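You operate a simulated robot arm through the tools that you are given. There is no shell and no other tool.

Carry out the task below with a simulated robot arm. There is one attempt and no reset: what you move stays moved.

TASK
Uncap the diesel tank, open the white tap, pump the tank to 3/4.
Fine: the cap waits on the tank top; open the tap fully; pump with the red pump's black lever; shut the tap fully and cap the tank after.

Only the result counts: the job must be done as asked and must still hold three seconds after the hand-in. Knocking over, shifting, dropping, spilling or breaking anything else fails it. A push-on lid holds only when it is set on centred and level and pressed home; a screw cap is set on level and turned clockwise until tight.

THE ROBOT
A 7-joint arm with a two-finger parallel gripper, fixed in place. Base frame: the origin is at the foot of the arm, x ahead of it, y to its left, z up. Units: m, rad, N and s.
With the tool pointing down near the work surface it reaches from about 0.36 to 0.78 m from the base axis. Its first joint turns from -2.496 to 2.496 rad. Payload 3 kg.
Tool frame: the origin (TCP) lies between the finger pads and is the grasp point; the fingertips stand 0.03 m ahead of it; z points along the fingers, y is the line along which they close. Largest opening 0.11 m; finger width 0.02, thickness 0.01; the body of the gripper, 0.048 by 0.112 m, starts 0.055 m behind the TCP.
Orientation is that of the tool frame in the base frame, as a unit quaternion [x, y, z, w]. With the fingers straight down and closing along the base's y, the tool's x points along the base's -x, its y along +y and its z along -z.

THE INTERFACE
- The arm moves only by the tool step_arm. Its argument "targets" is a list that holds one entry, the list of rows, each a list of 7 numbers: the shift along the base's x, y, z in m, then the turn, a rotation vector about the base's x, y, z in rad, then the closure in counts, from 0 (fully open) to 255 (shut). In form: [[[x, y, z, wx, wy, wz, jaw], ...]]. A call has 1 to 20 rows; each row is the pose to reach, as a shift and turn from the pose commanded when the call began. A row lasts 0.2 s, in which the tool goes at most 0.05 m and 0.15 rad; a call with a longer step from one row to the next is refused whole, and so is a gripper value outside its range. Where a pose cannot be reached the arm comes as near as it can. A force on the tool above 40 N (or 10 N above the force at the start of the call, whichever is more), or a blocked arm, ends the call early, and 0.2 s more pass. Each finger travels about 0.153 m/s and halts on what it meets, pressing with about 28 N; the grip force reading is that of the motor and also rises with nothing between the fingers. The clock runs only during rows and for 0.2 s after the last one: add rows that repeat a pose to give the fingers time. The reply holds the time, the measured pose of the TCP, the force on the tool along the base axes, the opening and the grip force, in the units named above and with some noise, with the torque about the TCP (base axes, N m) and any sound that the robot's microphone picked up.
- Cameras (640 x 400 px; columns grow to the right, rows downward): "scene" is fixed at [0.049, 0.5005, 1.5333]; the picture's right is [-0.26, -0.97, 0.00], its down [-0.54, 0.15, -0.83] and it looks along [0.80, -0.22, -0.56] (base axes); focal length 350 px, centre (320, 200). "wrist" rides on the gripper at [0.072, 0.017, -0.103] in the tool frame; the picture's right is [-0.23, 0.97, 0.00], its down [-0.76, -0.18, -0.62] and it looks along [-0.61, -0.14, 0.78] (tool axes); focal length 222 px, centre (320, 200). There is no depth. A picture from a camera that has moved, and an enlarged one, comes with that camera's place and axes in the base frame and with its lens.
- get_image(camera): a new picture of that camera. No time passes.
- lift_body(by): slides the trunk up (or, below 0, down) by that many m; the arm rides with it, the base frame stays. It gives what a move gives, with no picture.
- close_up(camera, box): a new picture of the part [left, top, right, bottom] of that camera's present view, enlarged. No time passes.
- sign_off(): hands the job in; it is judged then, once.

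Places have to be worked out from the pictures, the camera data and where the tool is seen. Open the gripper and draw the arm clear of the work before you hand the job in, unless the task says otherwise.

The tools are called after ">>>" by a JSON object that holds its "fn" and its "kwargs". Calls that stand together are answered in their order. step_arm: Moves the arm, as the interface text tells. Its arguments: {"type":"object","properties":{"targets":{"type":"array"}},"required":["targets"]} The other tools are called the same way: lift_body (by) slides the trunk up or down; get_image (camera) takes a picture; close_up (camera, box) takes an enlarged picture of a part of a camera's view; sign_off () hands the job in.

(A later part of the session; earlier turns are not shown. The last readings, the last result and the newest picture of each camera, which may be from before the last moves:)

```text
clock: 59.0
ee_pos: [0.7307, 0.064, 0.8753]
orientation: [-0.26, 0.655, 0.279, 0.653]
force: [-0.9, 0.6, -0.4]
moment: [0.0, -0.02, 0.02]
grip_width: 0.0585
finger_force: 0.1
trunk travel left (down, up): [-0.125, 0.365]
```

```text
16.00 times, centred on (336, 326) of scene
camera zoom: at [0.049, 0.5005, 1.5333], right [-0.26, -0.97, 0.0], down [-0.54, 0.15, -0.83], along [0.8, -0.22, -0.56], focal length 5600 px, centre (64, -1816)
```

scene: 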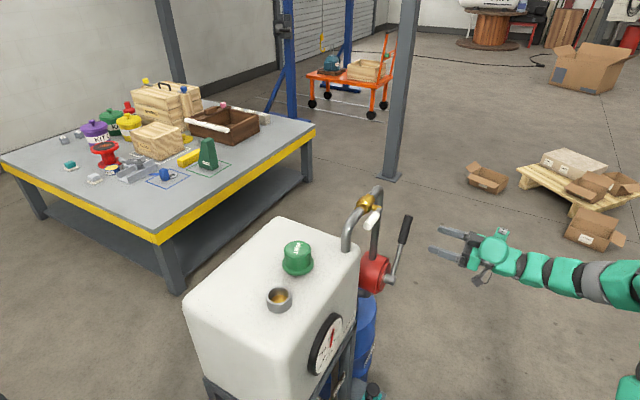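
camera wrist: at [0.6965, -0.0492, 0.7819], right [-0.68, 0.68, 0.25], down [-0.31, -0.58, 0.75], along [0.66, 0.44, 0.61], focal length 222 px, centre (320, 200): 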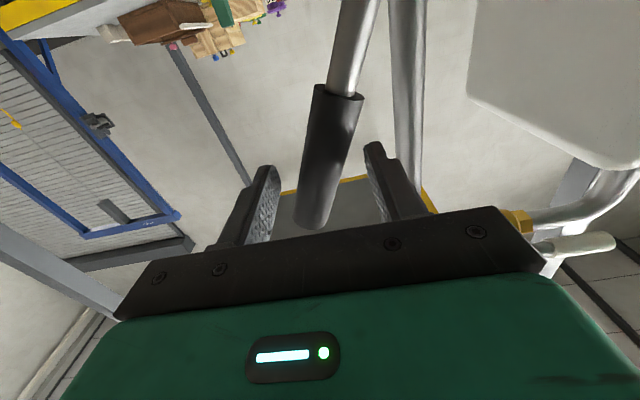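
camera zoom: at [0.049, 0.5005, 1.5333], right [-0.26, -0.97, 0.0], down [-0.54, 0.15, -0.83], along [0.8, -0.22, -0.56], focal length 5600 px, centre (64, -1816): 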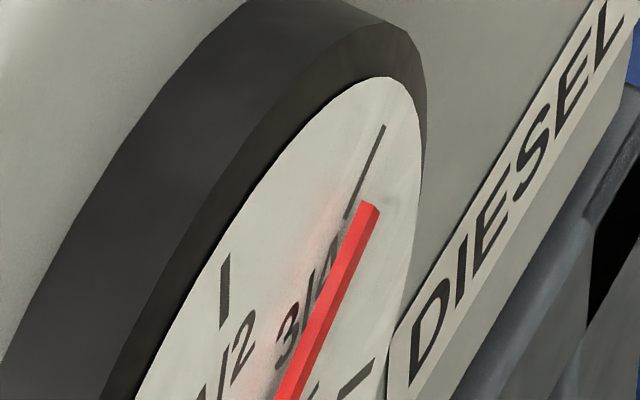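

By slope the needle is now within about a degree of 3/4. I centre the fingers off the lever, withdraw, and go take a frontal wrist look at the gauge to verify before shutting the tap.

>>> {"fn": "step_arm", "kwargs": {"targets": [[[-0.006, 0.006, 0, 0, 0, 0, 120], [-0.026, -0.014, 0, 0, 0, 0, 120], [-0.051, -0.039, 0, 0, 0, 0, 120], [-0.076, -0.064, 0, 0, 0, 0, 120], [-0.096, -0.084, 0.01, 0, 0, 0, 120], [-0.096, -0.084, 0.05, 0, 0, 0, 120], [-0.096, -0.084, 0.09, 0, 0, 0, 120], [-0.096, -0.084, 0.13, 0, 0, 0, 120], [-0.096, -0.084, 0.17, 0, 0, 0, 120], [-0.096, -0.084, 0.17, 0, 0, 0, 120]]]}}

>>> {"fn": "get_image", "kwargs": {"camera": "scene"}}

>>> {"fn": "close_up", "kwargs": {"camera": "scene", "box": [318, 315, 350, 345]}}

```text
clock: 61.2
ee_pos: [0.6335, -0.0185, 1.0456]
orientation: [-0.262, 0.654, 0.281, 0.652]
force: [0.4, -0.2, 0.1]
moment: [-0.01, 0.01, 0.02]
grip_width: 0.0583
finger_force: 0.0
trunk travel left (down, up): [-0.125, 0.365]
```

```text
taken
```

scene: 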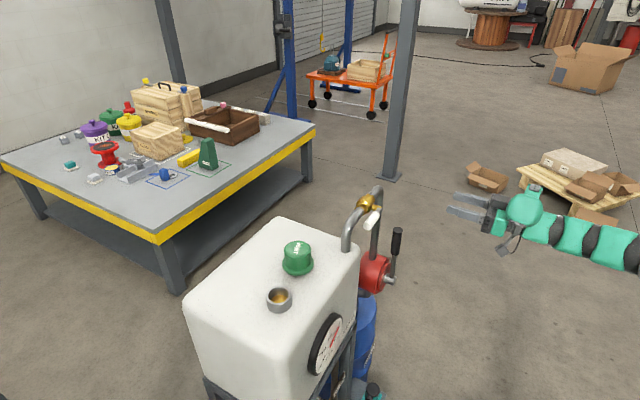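

```text
13.33 times, centred on (334, 330) of scene
camera zoom: at [0.049, 0.5005, 1.5333], right [-0.26, -0.97, 0.0], down [-0.54, 0.15, -0.83], along [0.8, -0.22, -0.56], focal length 4667 px, centre (133, -1533)
```

zoom: 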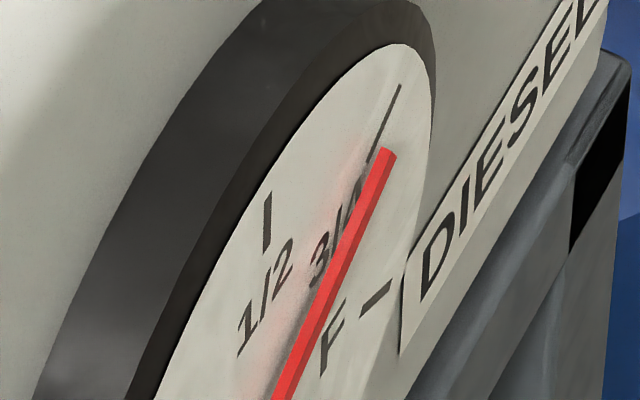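

Now I swing to the front of the gauge while tilting the tool back about 45° so the wrist camera looks at the dial.

>>> {"fn": "step_arm", "kwargs": {"targets": [[[-0.028, 0.026, 0.006, -0.066, 0.066, 0, 120], [-0.056, 0.052, 0.012, -0.132, 0.132, 0, 120], [-0.084, 0.078, 0.018, -0.198, 0.198, 0, 120], [-0.112, 0.104, 0.024, -0.264, 0.264, 0, 120], [-0.14, 0.13, 0.03, -0.33, 0.33, 0, 120], [-0.168, 0.156, 0.036, -0.396, 0.396, 0, 120], [-0.196, 0.182, 0.042, -0.462, 0.462, 0, 120], [-0.224, 0.208, 0.048, -0.53, 0.53, 0, 120], [-0.224, 0.208, 0.048, -0.53, 0.53, 0, 120]]]}}

>>> {"fn": "get_image", "kwargs": {"camera": "wrist"}}

```text
clock: 63.2
ee_pos: [0.4081, 0.1861, 1.0926]
orientation: [-0.339, 0.85, 0.159, 0.371]
force: [0.4, -0.4, -0.1]
moment: [0.04, 0.0, 0.0]
grip_width: 0.0582
finger_force: 0.1
trunk travel left (down, up): [-0.125, 0.365]
```

```text
taken
camera wrist: at [0.3085, 0.1127, 1.1087], right [-0.56, 0.81, 0.18], down [0.17, -0.1, 0.98], along [0.81, 0.58, -0.08], focal length 222 px, centre (320, 200)
```

wrist: 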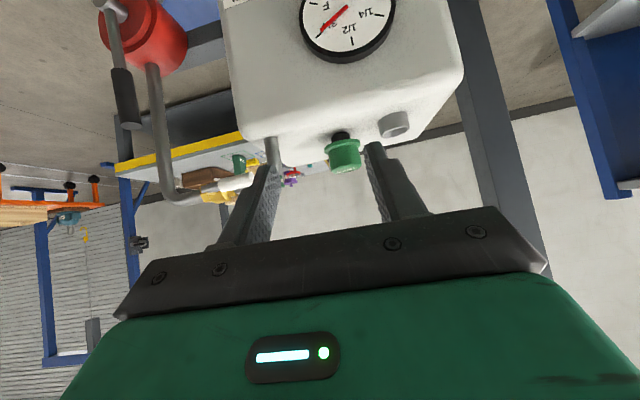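

The dial is in view at the top of the picture; I enlarge it.

>>> {"fn": "close_up", "kwargs": {"camera": "wrist", "box": [296, 0, 400, 65]}}

```text
6.15 times, centred on (348, 32) of wrist
camera zoom: at [0.3085, 0.1127, 1.1087], right [-0.56, 0.81, 0.18], down [0.17, -0.1, 0.98], along [0.81, 0.58, -0.08], focal length 1367 px, centre (148, 1231)
```

zoom: 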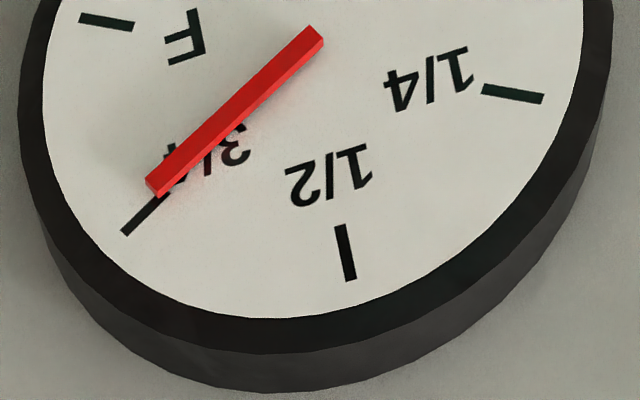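

From the front the needle lies right along the 3/4 mark (I compute ~60°). The level is right, so I now return the tool to horizontal in front of the tap, fingers closed, to push the handle back up from below.

>>> {"fn": "step_arm", "kwargs": {"targets": [[[0.017, -0.0082, 0, 0.066, -0.066, 0, 255], [0.034, -0.0165, 0, 0.132, -0.132, 0, 255], [0.051, -0.0247, 0, 0.198, -0.198, 0, 255], [0.068, -0.033, 0, 0.264, -0.264, 0, 255], [0.085, -0.0412, 0, 0.33, -0.33, 0, 255], [0.102, -0.0494, 0, 0.396, -0.396, 0, 255], [0.119, -0.0577, 0, 0.462, -0.462, 0, 255], [0.1364, -0.0659, 0, 0.53, -0.53, 0, 255], [0.1364, -0.0659, -0.04, 0.53, -0.53, 0, 255], [0.1364, -0.0659, -0.08, 0.53, -0.53, 0, 255], [0.1364, -0.0659, -0.097, 0.53, -0.53, 0, 255], [0.1364, -0.0659, -0.097, 0.53, -0.53, 0, 255]]]}}

>>> {"fn": "close_up", "kwargs": {"camera": "scene", "box": [330, 150, 490, 260]}}

>>> {"fn": "get_image", "kwargs": {"camera": "wrist"}}

```text
clock: 65.8
ee_pos: [0.5473, 0.1229, 0.9963]
orientation: [-0.262, 0.654, 0.279, 0.653]
force: [-0.5, 0.4, -0.7]
moment: [-0.01, 0.01, 0.01]
grip_width: 0.0
finger_force: 28.0
out of reach, approached as far as the arm can: row 7, 8
trunk travel left (down, up): [-0.125, 0.365]
```

```text
3.64 times, centred on (410, 205) of scene
camera zoom: at [0.049, 0.5005, 1.5333], right [-0.26, -0.97, 0.0], down [-0.54, 0.15, -0.83], along [0.8, -0.22, -0.56], focal length 1273 px, centre (-7, 182)
```

zoom: 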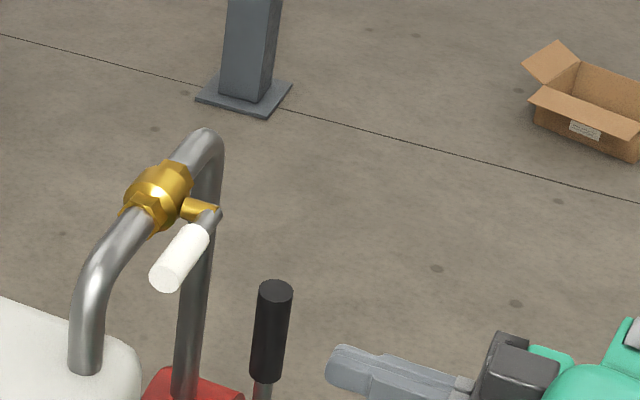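

```text
taken
camera wrist: at [0.4617, 0.0634, 0.9236], right [-0.68, 0.68, 0.25], down [-0.31, -0.58, 0.75], along [0.66, 0.44, 0.61], focal length 222 px, centre (320, 200)
```

wrist: 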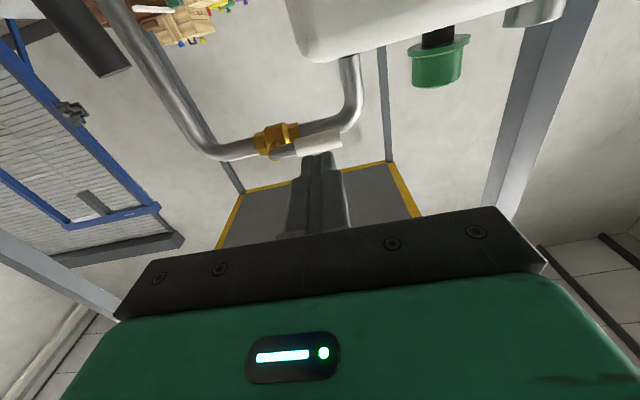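

Aligned below the handle line. I advance under the handle in two parts, checking on the way.

>>> {"fn": "step_arm", "kwargs": {"targets": [[[0.02, 0.02, 0, 0, 0, 0, 255], [0.04, 0.04, 0, 0, 0, 0, 255], [0.058, 0.058, 0, 0, 0, 0, 255], [0.077, 0.077, 0, 0, 0, 0, 255], [0.077, 0.077, 0, 0, 0, 0, 255]]]}}

>>> {"fn": "close_up", "kwargs": {"camera": "scene", "box": [330, 150, 490, 260]}}

>>> {"fn": "close_up", "kwargs": {"camera": "wrist", "box": [180, 20, 460, 200]}}

```text
clock: 67.0
ee_pos: [0.6244, 0.2005, 0.9964]
orientation: [-0.261, 0.654, 0.28, 0.652]
force: [0.0, 0.2, 0.3]
moment: [-0.04, 0.02, 0.01]
grip_width: 0.0
finger_force: 28.0
trunk travel left (down, up): [-0.125, 0.365]
```

```text
3.64 times, centred on (410, 205) of scene
camera zoom: at [0.049, 0.5005, 1.5333], right [-0.26, -0.97, 0.0], down [-0.54, 0.15, -0.83], along [0.8, -0.22, -0.56], focal length 1273 px, centre (-7, 182)
```

zoom: 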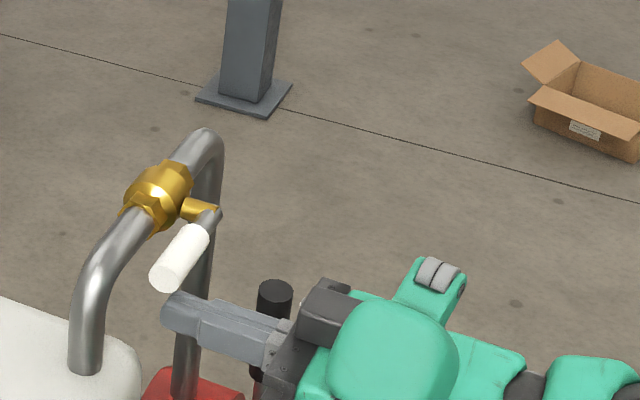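

```text
2.22 times, centred on (320, 110) of wrist
camera zoom: at [0.5391, 0.1419, 0.9226], right [-0.68, 0.68, 0.25], down [-0.31, -0.58, 0.75], along [0.66, 0.44, 0.61], focal length 494 px, centre (320, 400)
```

zoom: 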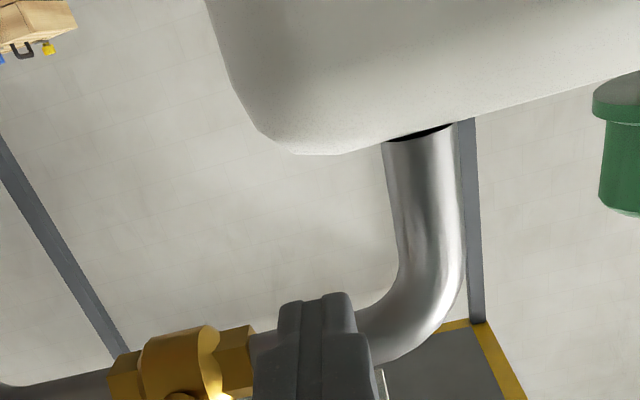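

The closed fingers are below the handle. I raise along the arc to swing the handle back up, stopping short of vertical to check.

>>> {"fn": "step_arm", "kwargs": {"targets": [[[0.0016, -0.0016, 0.0151, 0, 0, 0, 255], [-0.0015, 0.0005, 0.0283, 0, 0, 0, 255], [-0.0019, -0.0001, 0.0446, 0, 0, 0, 255], [0.001, -0.005, 0.0613, 0, 0, 0, 255], [0.008, -0.014, 0.0762, 0, 0, 0, 255], [0.008, -0.014, 0.0762, 0, 0, 0, 255]]]}}

>>> {"fn": "close_up", "kwargs": {"camera": "scene", "box": [330, 150, 490, 260]}}

>>> {"fn": "get_image", "kwargs": {"camera": "wrist"}}

```text
clock: 68.4
ee_pos: [0.6307, 0.1862, 1.0727]
orientation: [-0.26, 0.654, 0.279, 0.653]
force: [-0.4, 1.1, 0.4]
moment: [-0.03, 0.03, -0.01]
grip_width: 0.0
finger_force: 28.5
trunk travel left (down, up): [-0.125, 0.365]
```

```text
3.64 times, centred on (410, 205) of scene
camera zoom: at [0.049, 0.5005, 1.5333], right [-0.26, -0.97, 0.0], down [-0.54, 0.15, -0.83], along [0.8, -0.22, -0.56], focal length 1273 px, centre (-7, 182)
```

zoom: 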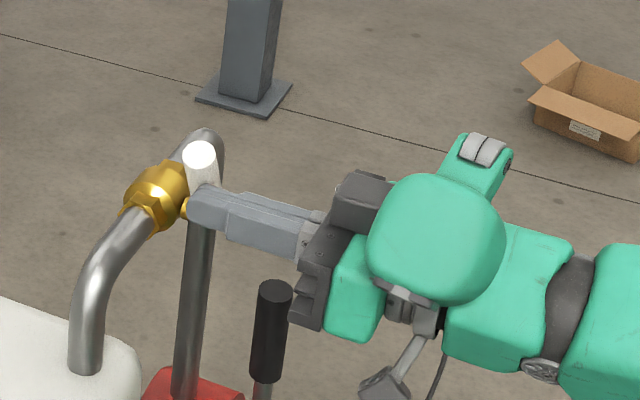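

```text
taken
camera wrist: at [0.5463, 0.1274, 0.9997], right [-0.68, 0.68, 0.25], down [-0.31, -0.58, 0.75], along [0.66, 0.44, 0.61], focal length 222 px, centre (320, 200)
```

wrist: 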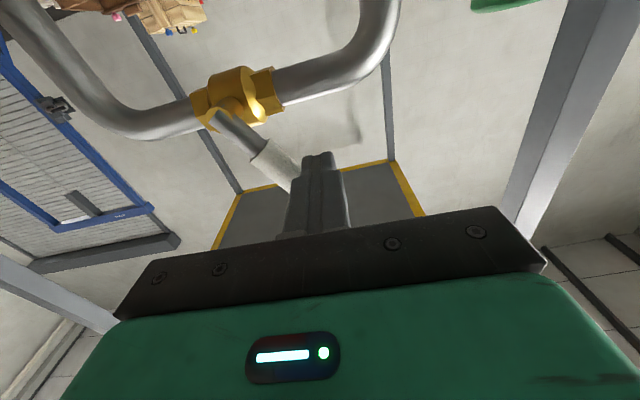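

The handle is most of the way up. I continue to vertical and gently into its stop.

>>> {"fn": "step_arm", "kwargs": {"targets": [[[0.004, -0.004, 0.004, 0, 0, 0, 255], [0.008, -0.008, 0.0076, 0, 0, 0, 255], [0.0125, -0.0125, 0.0105, 0, 0, 0, 255], [0.0168, -0.0168, 0.0128, 0, 0, 0, 255], [0.0168, -0.0168, 0.0128, 0, 0, 0, 255]]]}}

>>> {"fn": "close_up", "kwargs": {"camera": "scene", "box": [330, 150, 490, 260]}}

```text
clock: 69.6
ee_pos: [0.6487, 0.1692, 1.0845]
orientation: [-0.261, 0.654, 0.279, 0.652]
force: [0.5, -0.8, -1.0]
moment: [-0.02, 0.01, 0.0]
grip_width: 0.0001
finger_force: 27.2
trunk travel left (down, up): [-0.125, 0.365]
```

```text
3.64 times, centred on (410, 205) of scene
camera zoom: at [0.049, 0.5005, 1.5333], right [-0.26, -0.97, 0.0], down [-0.54, 0.15, -0.83], along [0.8, -0.22, -0.56], focal length 1273 px, centre (-7, 182)
```

zoom: 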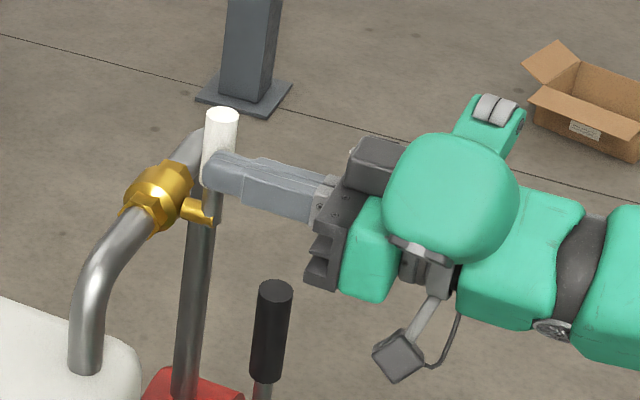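

The handle looks back at its original upright place. I press a few mm more to be sure it is hard on the shut stop.

>>> {"fn": "step_arm", "kwargs": {"targets": [[[0.002, -0.002, 0, 0, 0, 0, 255], [0.004, -0.004, 0, 0, 0, 0, 255], [0.005, -0.005, 0, 0, 0, 0, 255], [0.005, -0.005, 0, 0, 0, 0, 255]]]}}

>>> {"fn": "close_up", "kwargs": {"camera": "scene", "box": [330, 150, 490, 260]}}

```text
clock: 70.6
ee_pos: [0.6526, 0.1644, 1.0852]
orientation: [-0.262, 0.654, 0.281, 0.652]
force: [-1.9, 2.8, -1.3]
moment: [-0.02, 0.02, 0.12]
grip_width: 0.0
finger_force: 27.7
trunk travel left (down, up): [-0.125, 0.365]
```

```text
3.64 times, centred on (410, 205) of scene
camera zoom: at [0.049, 0.5005, 1.5333], right [-0.26, -0.97, 0.0], down [-0.54, 0.15, -0.83], along [0.8, -0.22, -0.56], focal length 1273 px, centre (-7, 182)
```

zoom: 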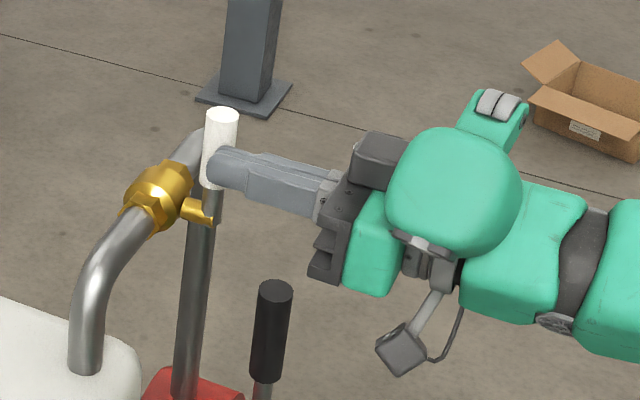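

Force only 3 N and the handle barely shifted; a little more push to confirm the stop.

>>> {"fn": "step_arm", "kwargs": {"targets": [[[0.0015, -0.0015, 0, 0, 0, 0, 255], [0.003, -0.003, 0, 0, 0, 0, 255], [0.004, -0.004, 0, 0, 0, 0, 255], [0.004, -0.004, 0, 0, 0, 0, 255]]]}}

>>> {"fn": "close_up", "kwargs": {"camera": "scene", "box": [330, 150, 490, 260]}}

```text
clock: 71.6
ee_pos: [0.6545, 0.1642, 1.0862]
orientation: [-0.265, 0.653, 0.281, 0.651]
force: [-24.3, 5.8, -3.3]
moment: [-0.12, 0.02, 0.54]
grip_width: 0.0001
finger_force: 28.0
trunk travel left (down, up): [-0.125, 0.365]
stopped in row 4: the force on the tool passed its limit at 41 N (the readings are from after the stop); the commanded pose is now the measured one
```

```text
3.64 times, centred on (410, 205) of scene
camera zoom: at [0.049, 0.5005, 1.5333], right [-0.26, -0.97, 0.0], down [-0.54, 0.15, -0.83], along [0.8, -0.22, -0.56], focal length 1273 px, centre (-7, 182)
```

zoom: 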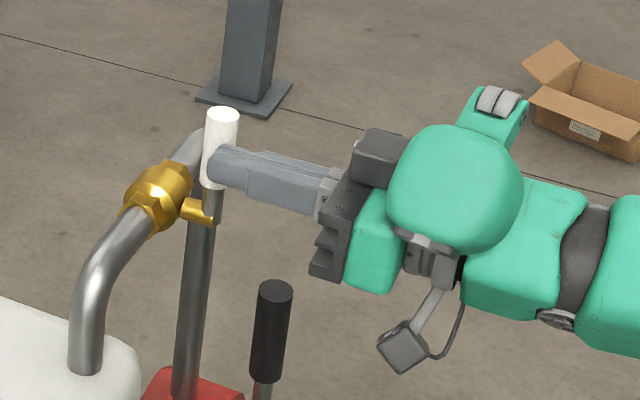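

The handle is hard against its shut stop. I back off it, withdraw toward the robot, then start tilting the tool down again.

>>> {"fn": "step_arm", "kwargs": {"targets": [[[-0.006, 0.006, 0, 0, 0, 0, 255], [-0.012, 0.012, 0, 0, 0, 0, 255], [-0.032, -0.008, 0, 0, 0, 0, 255], [-0.057, -0.033, 0, 0, 0, 0, 255], [-0.082, -0.058, 0, 0, 0, 0, 255], [-0.107, -0.083, 0, 0, 0, 0, 255], [-0.107, -0.083, 0, 0, 0, 0, 255]]]}}

>>> {"fn": "step_arm", "kwargs": {"targets": [[[-0.005, 0, 0.01, -0.1, 0.1, 0, 255], [-0.01, 0, 0.02, -0.2, 0.2, 0, 255], [-0.015, 0, 0.03, -0.3, 0.3, 0, 200], [-0.02, 0, 0.04, -0.4, 0.4, 0, 100], [-0.025, 0, 0.05, -0.5, 0.5, 0, 0], [-0.03, 0, 0.06, -0.6, 0.6, 0, 0], [-0.03, 0, 0.06, -0.6, 0.6, 0, 0]]]}}

>>> {"fn": "get_image", "kwargs": {"camera": "scene"}}

```text
clock: 73.2
ee_pos: [0.5514, 0.0774, 1.0846]
orientation: [-0.263, 0.654, 0.281, 0.651]
force: [-0.5, -0.5, -0.4]
moment: [-0.01, -0.02, -0.02]
grip_width: 0.0
finger_force: 28.2
trunk travel left (down, up): [-0.125, 0.365]
```

```text
clock: 74.8
ee_pos: [0.5199, 0.0785, 1.1453]
orientation: [-0.347, 0.868, 0.141, 0.325]
force: [-1.2, -0.1, -0.3]
moment: [0.01, 0.01, 0.02]
grip_width: 0.1098
finger_force: 0.1
trunk travel left (down, up): [-0.125, 0.365]
```

```text
taken
```

scene: 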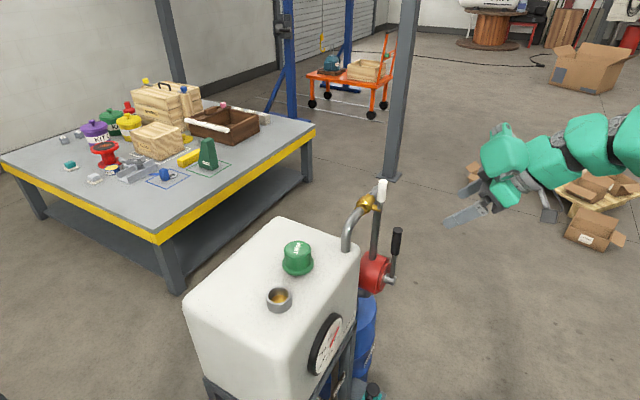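

Tap shut and lever left upright. I raise the trunk back by 0.3 m in this clear spot, then finish tilting the tool straight down.

>>> {"fn": "lift_body", "kwargs": {"by": 0.3}}

>>> {"fn": "step_arm", "kwargs": {"targets": [[[0, 0, -0.03, -0.103, 0.102, 0, 0], [0, 0, -0.06, -0.206, 0.204, 0, 0], [0, 0, -0.09, -0.309, 0.306, 0, 0], [0, 0, -0.12, -0.412, 0.408, 0, 0], [0, 0, -0.15, -0.5145, 0.5104, 0, 0], [0, 0, -0.18, -0.5145, 0.5104, 0, 0], [0, 0, -0.2, -0.5145, 0.5104, 0, 0], [0, 0, -0.2, -0.5145, 0.5104, 0, 0]]]}}

```text
clock: 77.8
ee_pos: [0.5198, 0.0791, 1.4447]
orientation: [-0.347, 0.868, 0.141, 0.327]
force: [0.1, 0.2, 0.4]
moment: [0.0, -0.01, 0.0]
grip_width: 0.1103
finger_force: 0.0
trunk travel left (down, up): [-0.425, 0.065]
```

```text
clock: 79.6
ee_pos: [0.5196, 0.0775, 1.2456]
orientation: [-0.373, 0.928, 0.001, 0.002]
force: [-0.3, 0.1, 0.5]
moment: [0.0, 0.05, -0.04]
grip_width: 0.1101
finger_force: 0.0
trunk travel left (down, up): [-0.425, 0.065]
```

Tool is vertical again. I travel to above the waiting cap at a safe height, turning the yaw back to the grasp angle.

>>> {"fn": "step_arm", "kwargs": {"targets": [[[0.0, 0.04, 0, 0, 0, -0.06, 0], [0.0, 0.08, 0, 0, 0, -0.12, 0], [0.01, 0.12, 0, 0, 0, -0.18, 0], [0.02, 0.16, 0, 0, 0, -0.24, 0], [0.035, 0.2, 0, 0, 0, -0.3, 0], [0.05, 0.24, 0, 0, 0, -0.36, 0], [0.065, 0.28, 0, 0, 0, -0.42, 0], [0.0869, 0.3235, 0, 0, 0, -0.46, 0], [0.0869, 0.3235, -0.04, 0, 0, -0.46, 0], [0.0869, 0.3235, -0.08, 0, 0, -0.46, 0], [0.0869, 0.3235, -0.12, 0, 0, -0.46, 0], [0.0869, 0.3235, -0.12, 0, 0, -0.46, 0]]]}}

>>> {"fn": "get_image", "kwargs": {"camera": "wrist"}}

>>> {"fn": "get_image", "kwargs": {"camera": "scene"}}

```text
clock: 82.2
ee_pos: [0.6055, 0.4017, 1.1234]
orientation: [-0.15, 0.989, 0.0, 0.001]
force: [0.4, -0.4, -0.3]
moment: [-0.01, 0.01, -0.01]
grip_width: 0.1101
finger_force: 0.1
out of reach, approached as far as the arm can: row 8
trunk travel left (down, up): [-0.425, 0.065]
```

```text
taken
camera wrist: at [0.5318, 0.3978, 1.2271], right [-0.07, 1.0, 0.0], down [0.78, 0.06, 0.62], along [0.62, 0.05, -0.78], focal length 222 px, centre (320, 200)
```

wrist: 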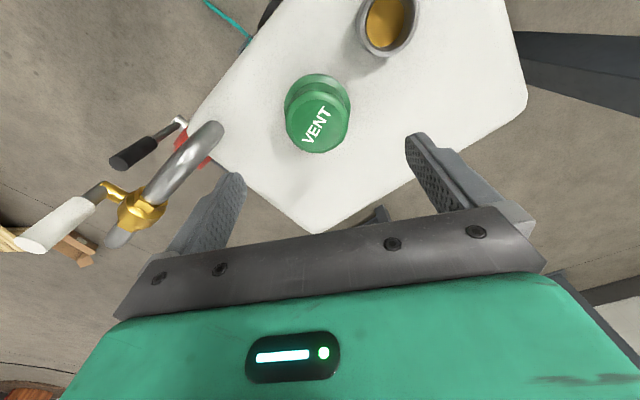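

```text
taken
```

scene: 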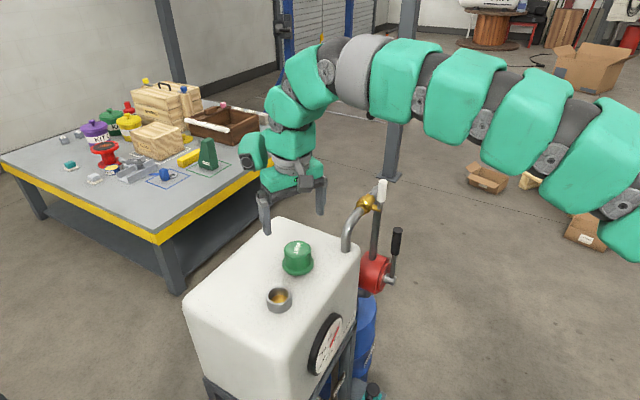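

I'm above the cap with the same yaw as when I set it down. I descend to the previous grip height (1.0195) and close.

>>> {"fn": "step_arm", "kwargs": {"targets": [[[0.001, -0.0006, -0.04, 0, 0, 0, 0], [0.001, -0.0006, -0.075, 0, 0, 0, 0], [0.001, -0.0006, -0.095, 0, 0, 0, 0], [0.001, -0.0006, -0.1035, 0, 0, 0, 0], [0.001, -0.0006, -0.1035, 0, 0, 0, 0], [0.001, -0.0006, -0.1035, 0, 0, 0, 100], [0.001, -0.0006, -0.1035, 0, 0, 0, 255], [0.001, -0.0006, -0.1035, 0, 0, 0, 255], [0.001, -0.0006, -0.1035, 0, 0, 0, 255]]]}}

>>> {"fn": "get_image", "kwargs": {"camera": "wrist"}}

>>> {"fn": "close_up", "kwargs": {"camera": "scene", "box": [220, 200, 360, 320]}}

```text
clock: 84.2
ee_pos: [0.6083, 0.4008, 1.0216]
orientation: [-0.151, 0.989, 0.001, 0.001]
force: [-0.3, 0.0, -0.6]
moment: [0.01, 0.01, 0.0]
grip_width: 0.057
finger_force: 28.0
trunk travel left (down, up): [-0.425, 0.065]
```

```text
taken
camera wrist: at [0.5344, 0.3964, 1.1245], right [-0.07, 1.0, 0.0], down [0.78, 0.06, 0.62], along [0.62, 0.05, -0.78], focal length 222 px, centre (320, 200)
```

wrist: 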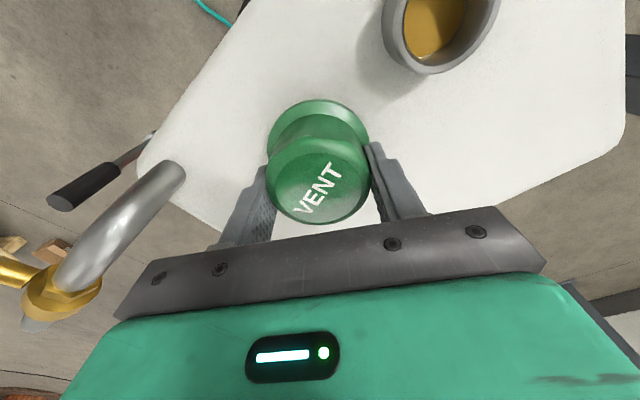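

```text
3.33 times, centred on (290, 260) of scene
camera zoom: at [0.049, 0.5005, 1.5333], right [-0.26, -0.97, 0.0], down [-0.54, 0.15, -0.83], along [0.8, -0.22, -0.56], focal length 1167 px, centre (420, 0)
```

zoom: 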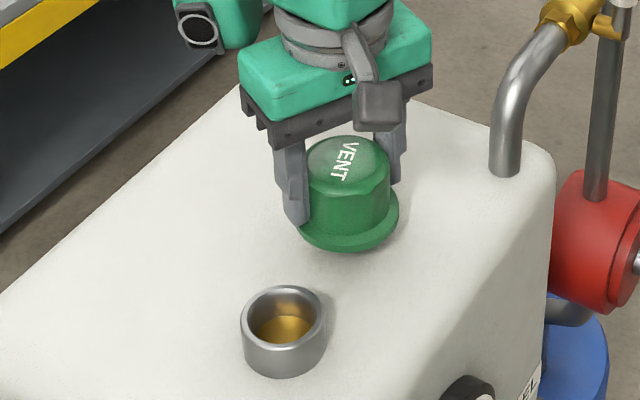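

Cap gripped, in the same place in the fingers as at the start. I lift it straight up and carry it over the neck, hovering ~5 cm above the seated height.

>>> {"fn": "step_arm", "kwargs": {"targets": [[[0, 0, 0.02, 0, 0, 0, 255], [0, 0, 0.05, 0, 0, 0, 255], [0, 0, 0.07, 0, 0, 0, 255], [-0.0257, 0.0182, 0.07, 0, 0, 0, 255], [-0.0513, 0.0363, 0.07, 0, 0, 0, 255], [-0.077, 0.0545, 0.07, 0, 0, 0, 255], [-0.077, 0.0545, 0.07, 0, 0, 0, 255], [-0.077, 0.0545, 0.07, 0, 0, 0, 255]]]}}

>>> {"fn": "close_up", "kwargs": {"camera": "scene", "box": [220, 200, 360, 320]}}

>>> {"fn": "get_image", "kwargs": {"camera": "wrist"}}

```text
clock: 86.0
ee_pos: [0.5311, 0.455, 1.0913]
orientation: [-0.15, 0.989, 0.001, 0.0]
force: [-0.7, -0.3, -0.7]
moment: [-0.01, -0.01, 0.02]
grip_width: 0.0569
finger_force: 28.1
trunk travel left (down, up): [-0.425, 0.065]
```

```text
3.33 times, centred on (290, 260) of scene
camera zoom: at [0.049, 0.5005, 1.5333], right [-0.26, -0.97, 0.0], down [-0.54, 0.15, -0.83], along [0.8, -0.22, -0.56], focal length 1167 px, centre (420, 0)
```

zoom: 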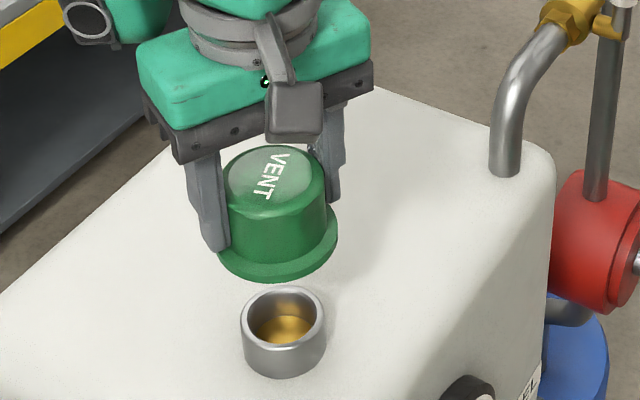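

```text
taken
camera wrist: at [0.4572, 0.4512, 1.1937], right [-0.07, 1.0, 0.0], down [0.78, 0.06, 0.63], along [0.62, 0.05, -0.78], focal length 222 px, centre (320, 200)
```

wrist: 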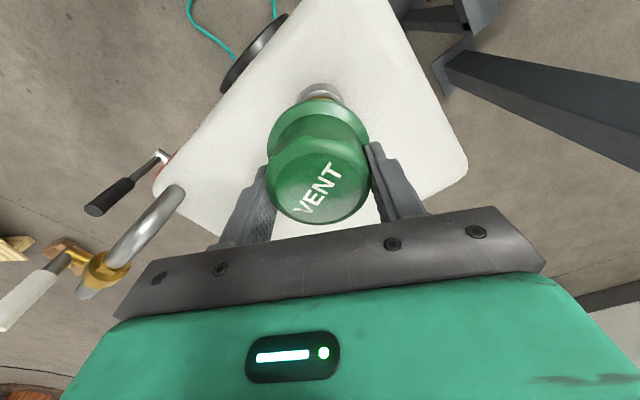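

Cap hovers over the neck with level flange. I lower slowly toward entry, watching the side forces.

>>> {"fn": "step_arm", "kwargs": {"targets": [[[0, 0, -0.015, 0, 0, 0, 255], [0, 0, -0.03, 0, 0, 0, 255], [0, 0, -0.04, 0, 0, 0, 255], [0, 0, -0.047, 0, 0, 0, 255], [0, 0, -0.047, 0, 0, 0, 255]]]}}

>>> {"fn": "close_up", "kwargs": {"camera": "scene", "box": [250, 245, 310, 315]}}

```text
clock: 87.2
ee_pos: [0.5317, 0.4562, 1.0446]
orientation: [-0.15, 0.989, -0.001, 0.002]
force: [-0.8, -0.1, -1.1]
moment: [0.01, 0.01, 0.0]
grip_width: 0.057
finger_force: 28.0
trunk travel left (down, up): [-0.425, 0.065]
```

```text
5.71 times, centred on (280, 280) of scene
camera zoom: at [0.049, 0.5005, 1.5333], right [-0.26, -0.97, 0.0], down [-0.54, 0.15, -0.83], along [0.8, -0.22, -0.56], focal length 2000 px, centre (549, -257)
```

zoom: 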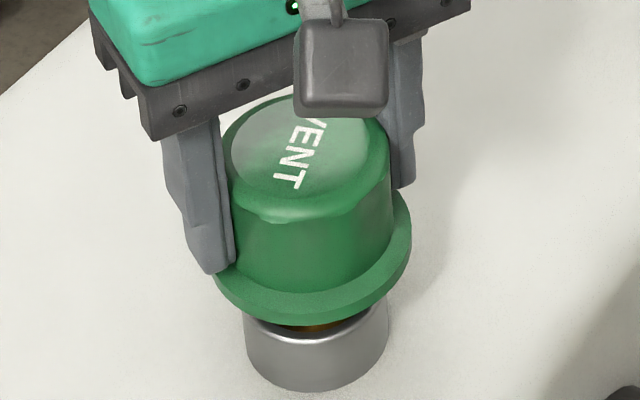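

No contact yet. I keep lowering in small steps until it meets the neck.

>>> {"fn": "step_arm", "kwargs": {"targets": [[[0, 0, -0.004, 0, 0, 0, 255], [0, 0, -0.008, 0, 0, 0, 255], [0, 0, -0.012, 0, 0, 0, 255], [0, 0, -0.012, 0, 0, 0, 255]]]}}

>>> {"fn": "close_up", "kwargs": {"camera": "scene", "box": [250, 245, 310, 315]}}

```text
clock: 88.2
ee_pos: [0.5305, 0.4567, 1.0316]
orientation: [-0.15, 0.989, 0.0, 0.001]
force: [0.7, 0.1, -1.0]
moment: [0.01, -0.03, -0.01]
grip_width: 0.057
finger_force: 27.8
trunk travel left (down, up): [-0.425, 0.065]
```

```text
5.71 times, centred on (280, 280) of scene
camera zoom: at [0.049, 0.5005, 1.5333], right [-0.26, -0.97, 0.0], down [-0.54, 0.15, -0.83], along [0.8, -0.22, -0.56], focal length 2000 px, centre (549, -257)
```

zoom: 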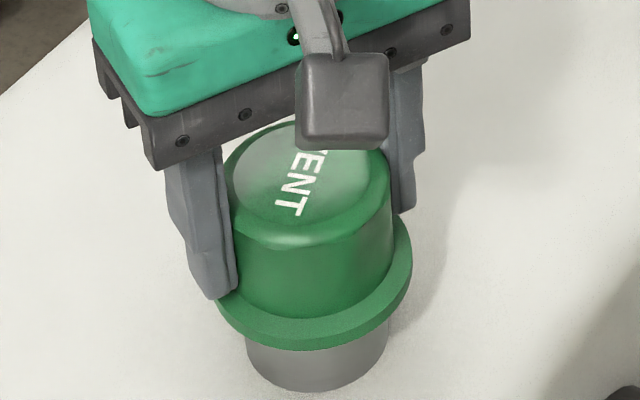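

The plug is entering freely and looks centred. Now I press it home with small downward steps.

>>> {"fn": "step_arm", "kwargs": {"targets": [[[0, 0, -0.003, 0, 0, 0, 255], [0, 0, -0.006, 0, 0, 0, 255], [0, 0, -0.009, 0, 0, 0, 255], [0, 0, -0.011, 0, 0, 0, 255], [0, 0, -0.011, 0, 0, 0, 255]]]}}

>>> {"fn": "close_up", "kwargs": {"camera": "scene", "box": [250, 245, 310, 315]}}

```text
clock: 89.4
ee_pos: [0.5306, 0.4574, 1.0229]
orientation: [-0.151, 0.989, 0.002, 0.003]
force: [5.0, 5.3, 31.7]
moment: [-0.36, -0.14, -0.02]
grip_width: 0.0575
finger_force: 27.7
trunk travel left (down, up): [-0.425, 0.065]
```

```text
5.71 times, centred on (280, 280) of scene
camera zoom: at [0.049, 0.5005, 1.5333], right [-0.26, -0.97, 0.0], down [-0.54, 0.15, -0.83], along [0.8, -0.22, -0.56], focal length 2000 px, centre (549, -257)
```

zoom: 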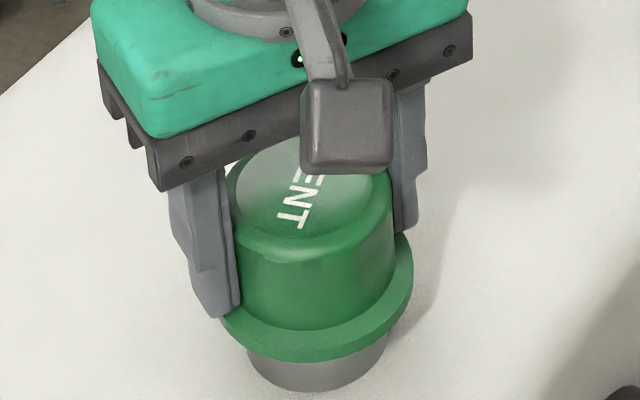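

It presses with 32 N now at 1.023. I compare with the original seated view at the same zoom to see if the flange is at its original height.

>>> {"fn": "close_up", "kwargs": {"camera": "scene", "box": [250, 255, 310, 315]}}

>>> {"fn": "close_up", "kwargs": {"camera": "wrist", "box": [220, 60, 420, 220]}}

```text
6.67 times, centred on (280, 285) of scene
camera zoom: at [0.049, 0.5005, 1.5333], right [-0.26, -0.97, 0.0], down [-0.54, 0.15, -0.83], along [0.8, -0.22, -0.56], focal length 2334 px, centre (587, -367)
```

zoom: 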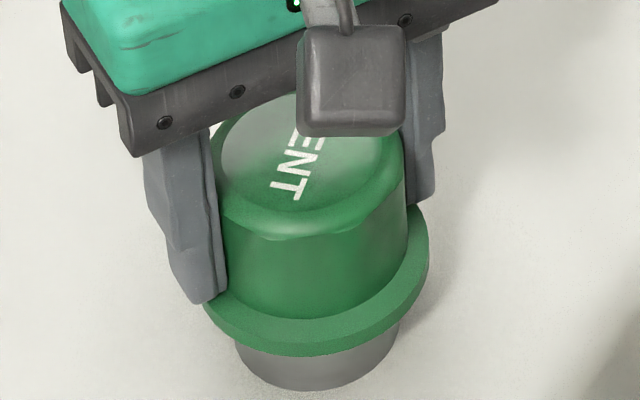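

```text
2.50 times, centred on (320, 140) of wrist
camera zoom: at [0.4567, 0.4514, 1.1262], right [-0.07, 1.0, 0.0], down [0.78, 0.05, 0.63], along [0.63, 0.05, -0.78], focal length 555 px, centre (320, 350)
```

zoom: 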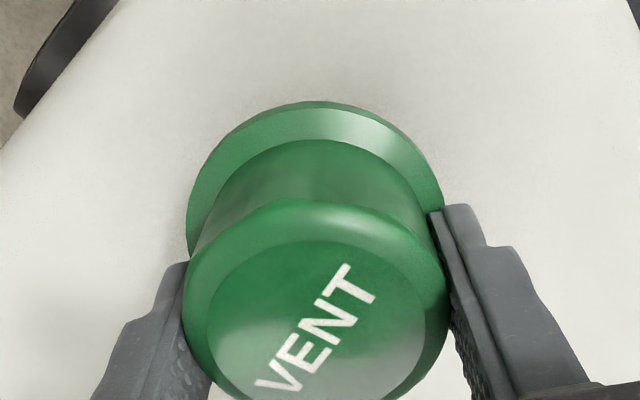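

The flange is at its original height and level. I give one final firm press, then twist back clockwise to the original orientation under light load.

>>> {"fn": "step_arm", "kwargs": {"targets": [[[0, 0, -0.001, 0, 0, 0, 255], [0, 0, -0.0015, 0, 0, 0, 255], [0, 0, -0.0015, 0, 0, 0, 255]]]}}

>>> {"fn": "step_arm", "kwargs": {"targets": [[[0, 0, 0.003, 0, 0, 0, 255], [0, 0, 0.003, 0, 0, -0.1, 255], [0, 0, 0.003, 0, 0, -0.2, 255], [0, 0, 0.003, 0, 0, -0.3, 255], [0, 0, 0.003, 0, 0, -0.3, 255]]]}}

>>> {"fn": "close_up", "kwargs": {"camera": "scene", "box": [250, 255, 310, 315]}}

```text
clock: 89.9
ee_pos: [0.5314, 0.4559, 1.0228]
orientation: [-0.15, 0.989, 0.002, 0.004]
force: [-3.3, -1.9, 9.6]
moment: [-0.27, 0.2, 0.03]
grip_width: 0.057
finger_force: 28.2
trunk travel left (down, up): [-0.425, 0.065]
stopped in row 2: the force on the tool passed its limit at 43 N (the readings are from after the stop); the commanded pose is now the measured one
```

```text
clock: 91.1
ee_pos: [0.532, 0.4578, 1.0265]
orientation: [-0.002, 1.0, 0.001, 0.003]
force: [-8.2, -4.9, -3.0]
moment: [-0.2, 0.32, 0.02]
grip_width: 0.0569
finger_force: 27.9
trunk travel left (down, up): [-0.425, 0.065]
```

```text
6.67 times, centred on (280, 285) of scene
camera zoom: at [0.049, 0.5005, 1.5333], right [-0.26, -0.97, 0.0], down [-0.54, 0.15, -0.83], along [0.8, -0.22, -0.56], focal length 2334 px, centre (587, -367)
```

zoom: 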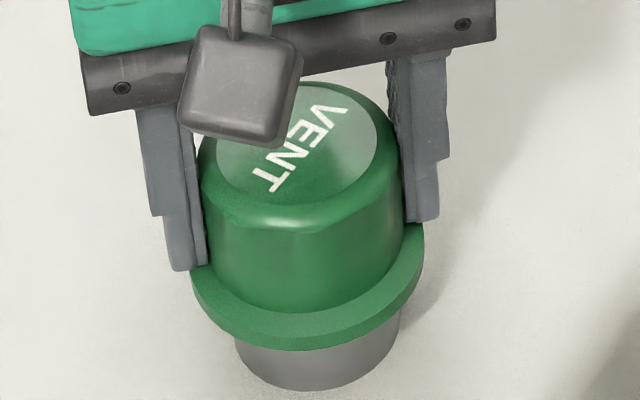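

The cap seems to have been pulled slightly up and sideways by my easing off. I correct the lateral offset and press straight down again.

>>> {"fn": "step_arm", "kwargs": {"targets": [[[-0.001, -0.001, 0, 0, 0, 0, 255], [-0.0015, -0.0015, -0.002, 0, 0, 0, 255], [-0.0015, -0.0015, -0.004, 0, 0, 0, 255], [-0.0015, -0.0015, -0.005, 0, 0, 0, 255], [-0.0015, -0.0015, -0.006, 0, 0, 0, 255], [-0.0015, -0.0015, -0.006, 0, 0, 0, 255]]]}}

>>> {"fn": "close_up", "kwargs": {"camera": "scene", "box": [250, 255, 310, 315]}}

```text
clock: 92.5
ee_pos: [0.531, 0.4543, 1.0236]
orientation: [0.0, 1.0, 0.003, 0.007]
force: [-2.2, -4.0, 14.5]
moment: [-0.4, 0.37, 0.03]
grip_width: 0.0571
finger_force: 28.0
trunk travel left (down, up): [-0.425, 0.065]
stopped in row 6: the force on the tool passed its limit at 41 N (the readings are from after the stop); the commanded pose is now the measured one
```

```text
6.67 times, centred on (280, 285) of scene
camera zoom: at [0.049, 0.5005, 1.5333], right [-0.26, -0.97, 0.0], down [-0.54, 0.15, -0.83], along [0.8, -0.22, -0.56], focal length 2334 px, centre (587, -367)
```

zoom: 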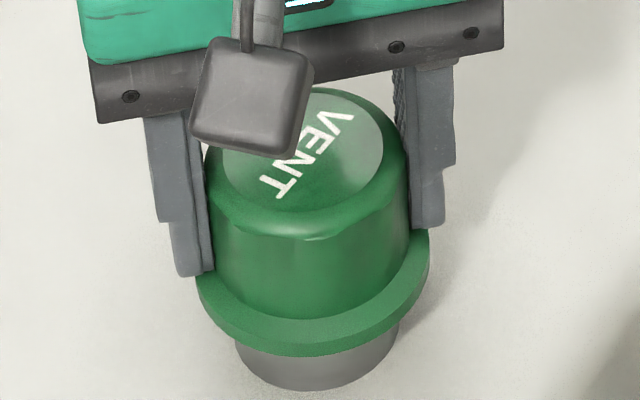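

Seated again at the original height with the original orientation. I open the fingers without pulling up, then check the cap before moving away.

>>> {"fn": "step_arm", "kwargs": {"targets": [[[0, 0, 0.0005, 0, 0, 0, 200], [0, 0, 0.001, 0, 0, 0, 120], [0, 0, 0.001, 0, 0, 0, 60], [0, 0, 0.001, 0, 0, 0, 0], [0, 0, 0.001, 0, 0, 0, 0]]]}}

>>> {"fn": "close_up", "kwargs": {"camera": "scene", "box": [250, 255, 310, 315]}}

>>> {"fn": "get_image", "kwargs": {"camera": "wrist"}}

```text
clock: 93.7
ee_pos: [0.5309, 0.4551, 1.0237]
orientation: [-0.001, 1.0, 0.002, 0.007]
force: [0.0, -0.2, 0.0]
moment: [-0.02, -0.01, 0.01]
grip_width: 0.1097
finger_force: 0.0
trunk travel left (down, up): [-0.425, 0.065]
```

```text
6.67 times, centred on (280, 285) of scene
camera zoom: at [0.049, 0.5005, 1.5333], right [-0.26, -0.97, 0.0], down [-0.54, 0.15, -0.83], along [0.8, -0.22, -0.56], focal length 2334 px, centre (587, -367)
```

zoom: 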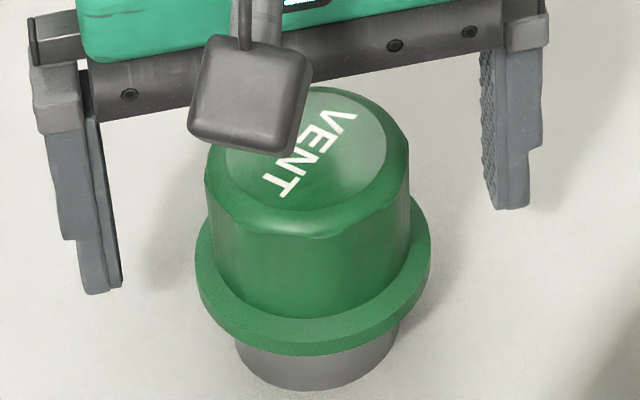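

```text
taken
camera wrist: at [0.4581, 0.4724, 1.126], right [0.23, 0.97, 0.01], down [0.75, -0.18, 0.63], along [0.62, -0.14, -0.78], focal length 222 px, centre (320, 200)
```

wrist: 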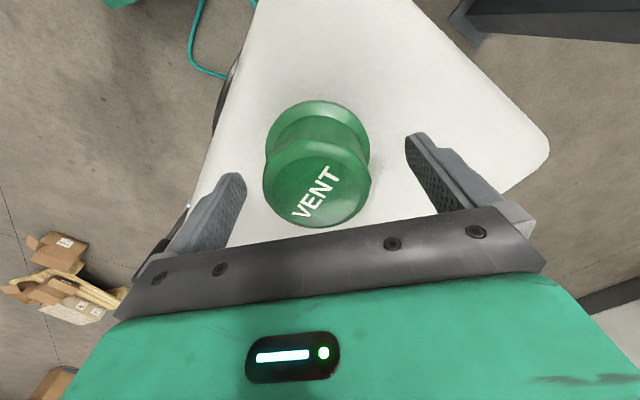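

Released with no load; the cap looks level but maybe 1 mm higher than originally. I'll rise, close the fingers, and press straight down on the centre of its top to make sure it's home.

>>> {"fn": "step_arm", "kwargs": {"targets": [[[0, 0, 0.02, 0, 0, 0, 0], [0, 0, 0.06, -0.004, 0.014, 0, 0], [0, 0, 0.08, -0.004, 0.014, 0, 100], [0, 0, 0.08, -0.004, 0.014, 0, 255], [0, 0, 0.08, -0.004, 0.014, 0, 255], [0, 0, 0.08, -0.004, 0.014, 0, 255]]]}}

>>> {"fn": "close_up", "kwargs": {"camera": "scene", "box": [250, 255, 310, 315]}}

>>> {"fn": "get_image", "kwargs": {"camera": "wrist"}}

```text
clock: 95.0
ee_pos: [0.5313, 0.4564, 1.1071]
orientation: [-0.001, 1.0, 0.001, -0.001]
force: [0.0, 0.2, -0.7]
moment: [-0.01, 0.04, 0.0]
grip_width: 0.0
finger_force: 27.4
trunk travel left (down, up): [-0.425, 0.065]
```

```text
6.67 times, centred on (280, 285) of scene
camera zoom: at [0.049, 0.5005, 1.5333], right [-0.26, -0.97, 0.0], down [-0.54, 0.15, -0.83], along [0.8, -0.22, -0.56], focal length 2334 px, centre (587, -367)
```

zoom: 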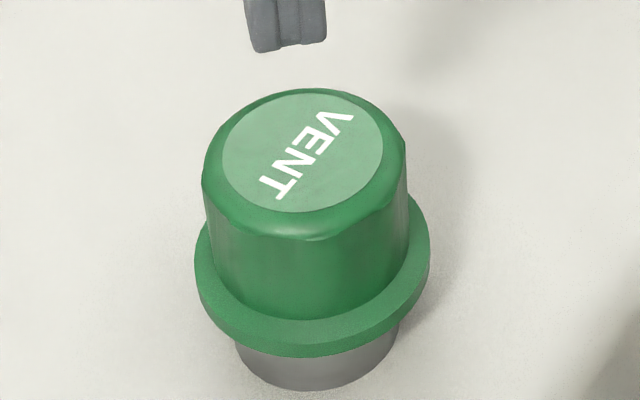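

```text
taken
camera wrist: at [0.46, 0.4734, 1.2089], right [0.23, 0.97, 0.0], down [0.76, -0.18, 0.62], along [0.61, -0.14, -0.78], focal length 222 px, centre (320, 200)
```

wrist: 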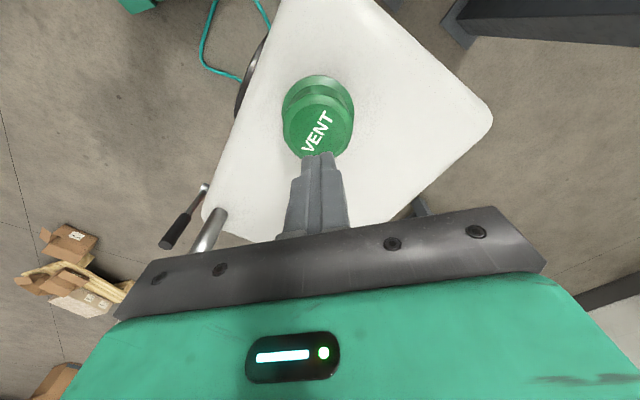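

The cap sits practically as at the start (under 1 mm difference), level. I press down on the top centre until a firm force.

>>> {"fn": "step_arm", "kwargs": {"targets": [[[-0.001, 0, -0.02, 0, 0, 0, 255], [-0.001, 0, -0.035, 0, 0, 0, 255], [-0.001, 0, -0.041, 0, 0, 0, 255], [-0.001, 0, -0.044, 0, 0, 0, 255], [-0.001, 0, -0.047, 0, 0, 0, 255], [-0.001, 0, -0.05, 0, 0, 0, 255], [-0.001, 0, -0.053, 0, 0, 0, 255], [-0.001, 0, -0.056, 0, 0, 0, 255], [-0.001, 0, -0.056, 0, 0, 0, 255]]]}}

>>> {"fn": "close_up", "kwargs": {"camera": "scene", "box": [250, 255, 310, 315]}}

```text
clock: 96.3
ee_pos: [0.5308, 0.4572, 1.0636]
orientation: [-0.001, 1.0, 0.004, 0.003]
force: [-4.1, -2.1, 15.0]
moment: [-0.06, 0.25, -0.01]
grip_width: 0.0
finger_force: 28.3
trunk travel left (down, up): [-0.425, 0.065]
stopped in row 6: the force on the tool passed its limit at 45 N (the readings are from after the stop); the commanded pose is now the measured one
```

```text
6.67 times, centred on (280, 285) of scene
camera zoom: at [0.049, 0.5005, 1.5333], right [-0.26, -0.97, 0.0], down [-0.54, 0.15, -0.83], along [0.8, -0.22, -0.56], focal length 2334 px, centre (587, -367)
```

zoom: 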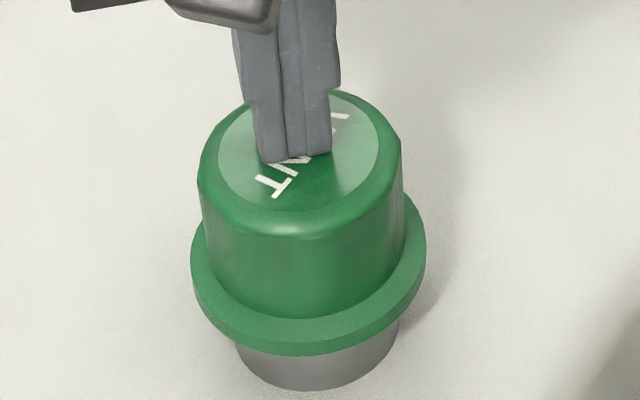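

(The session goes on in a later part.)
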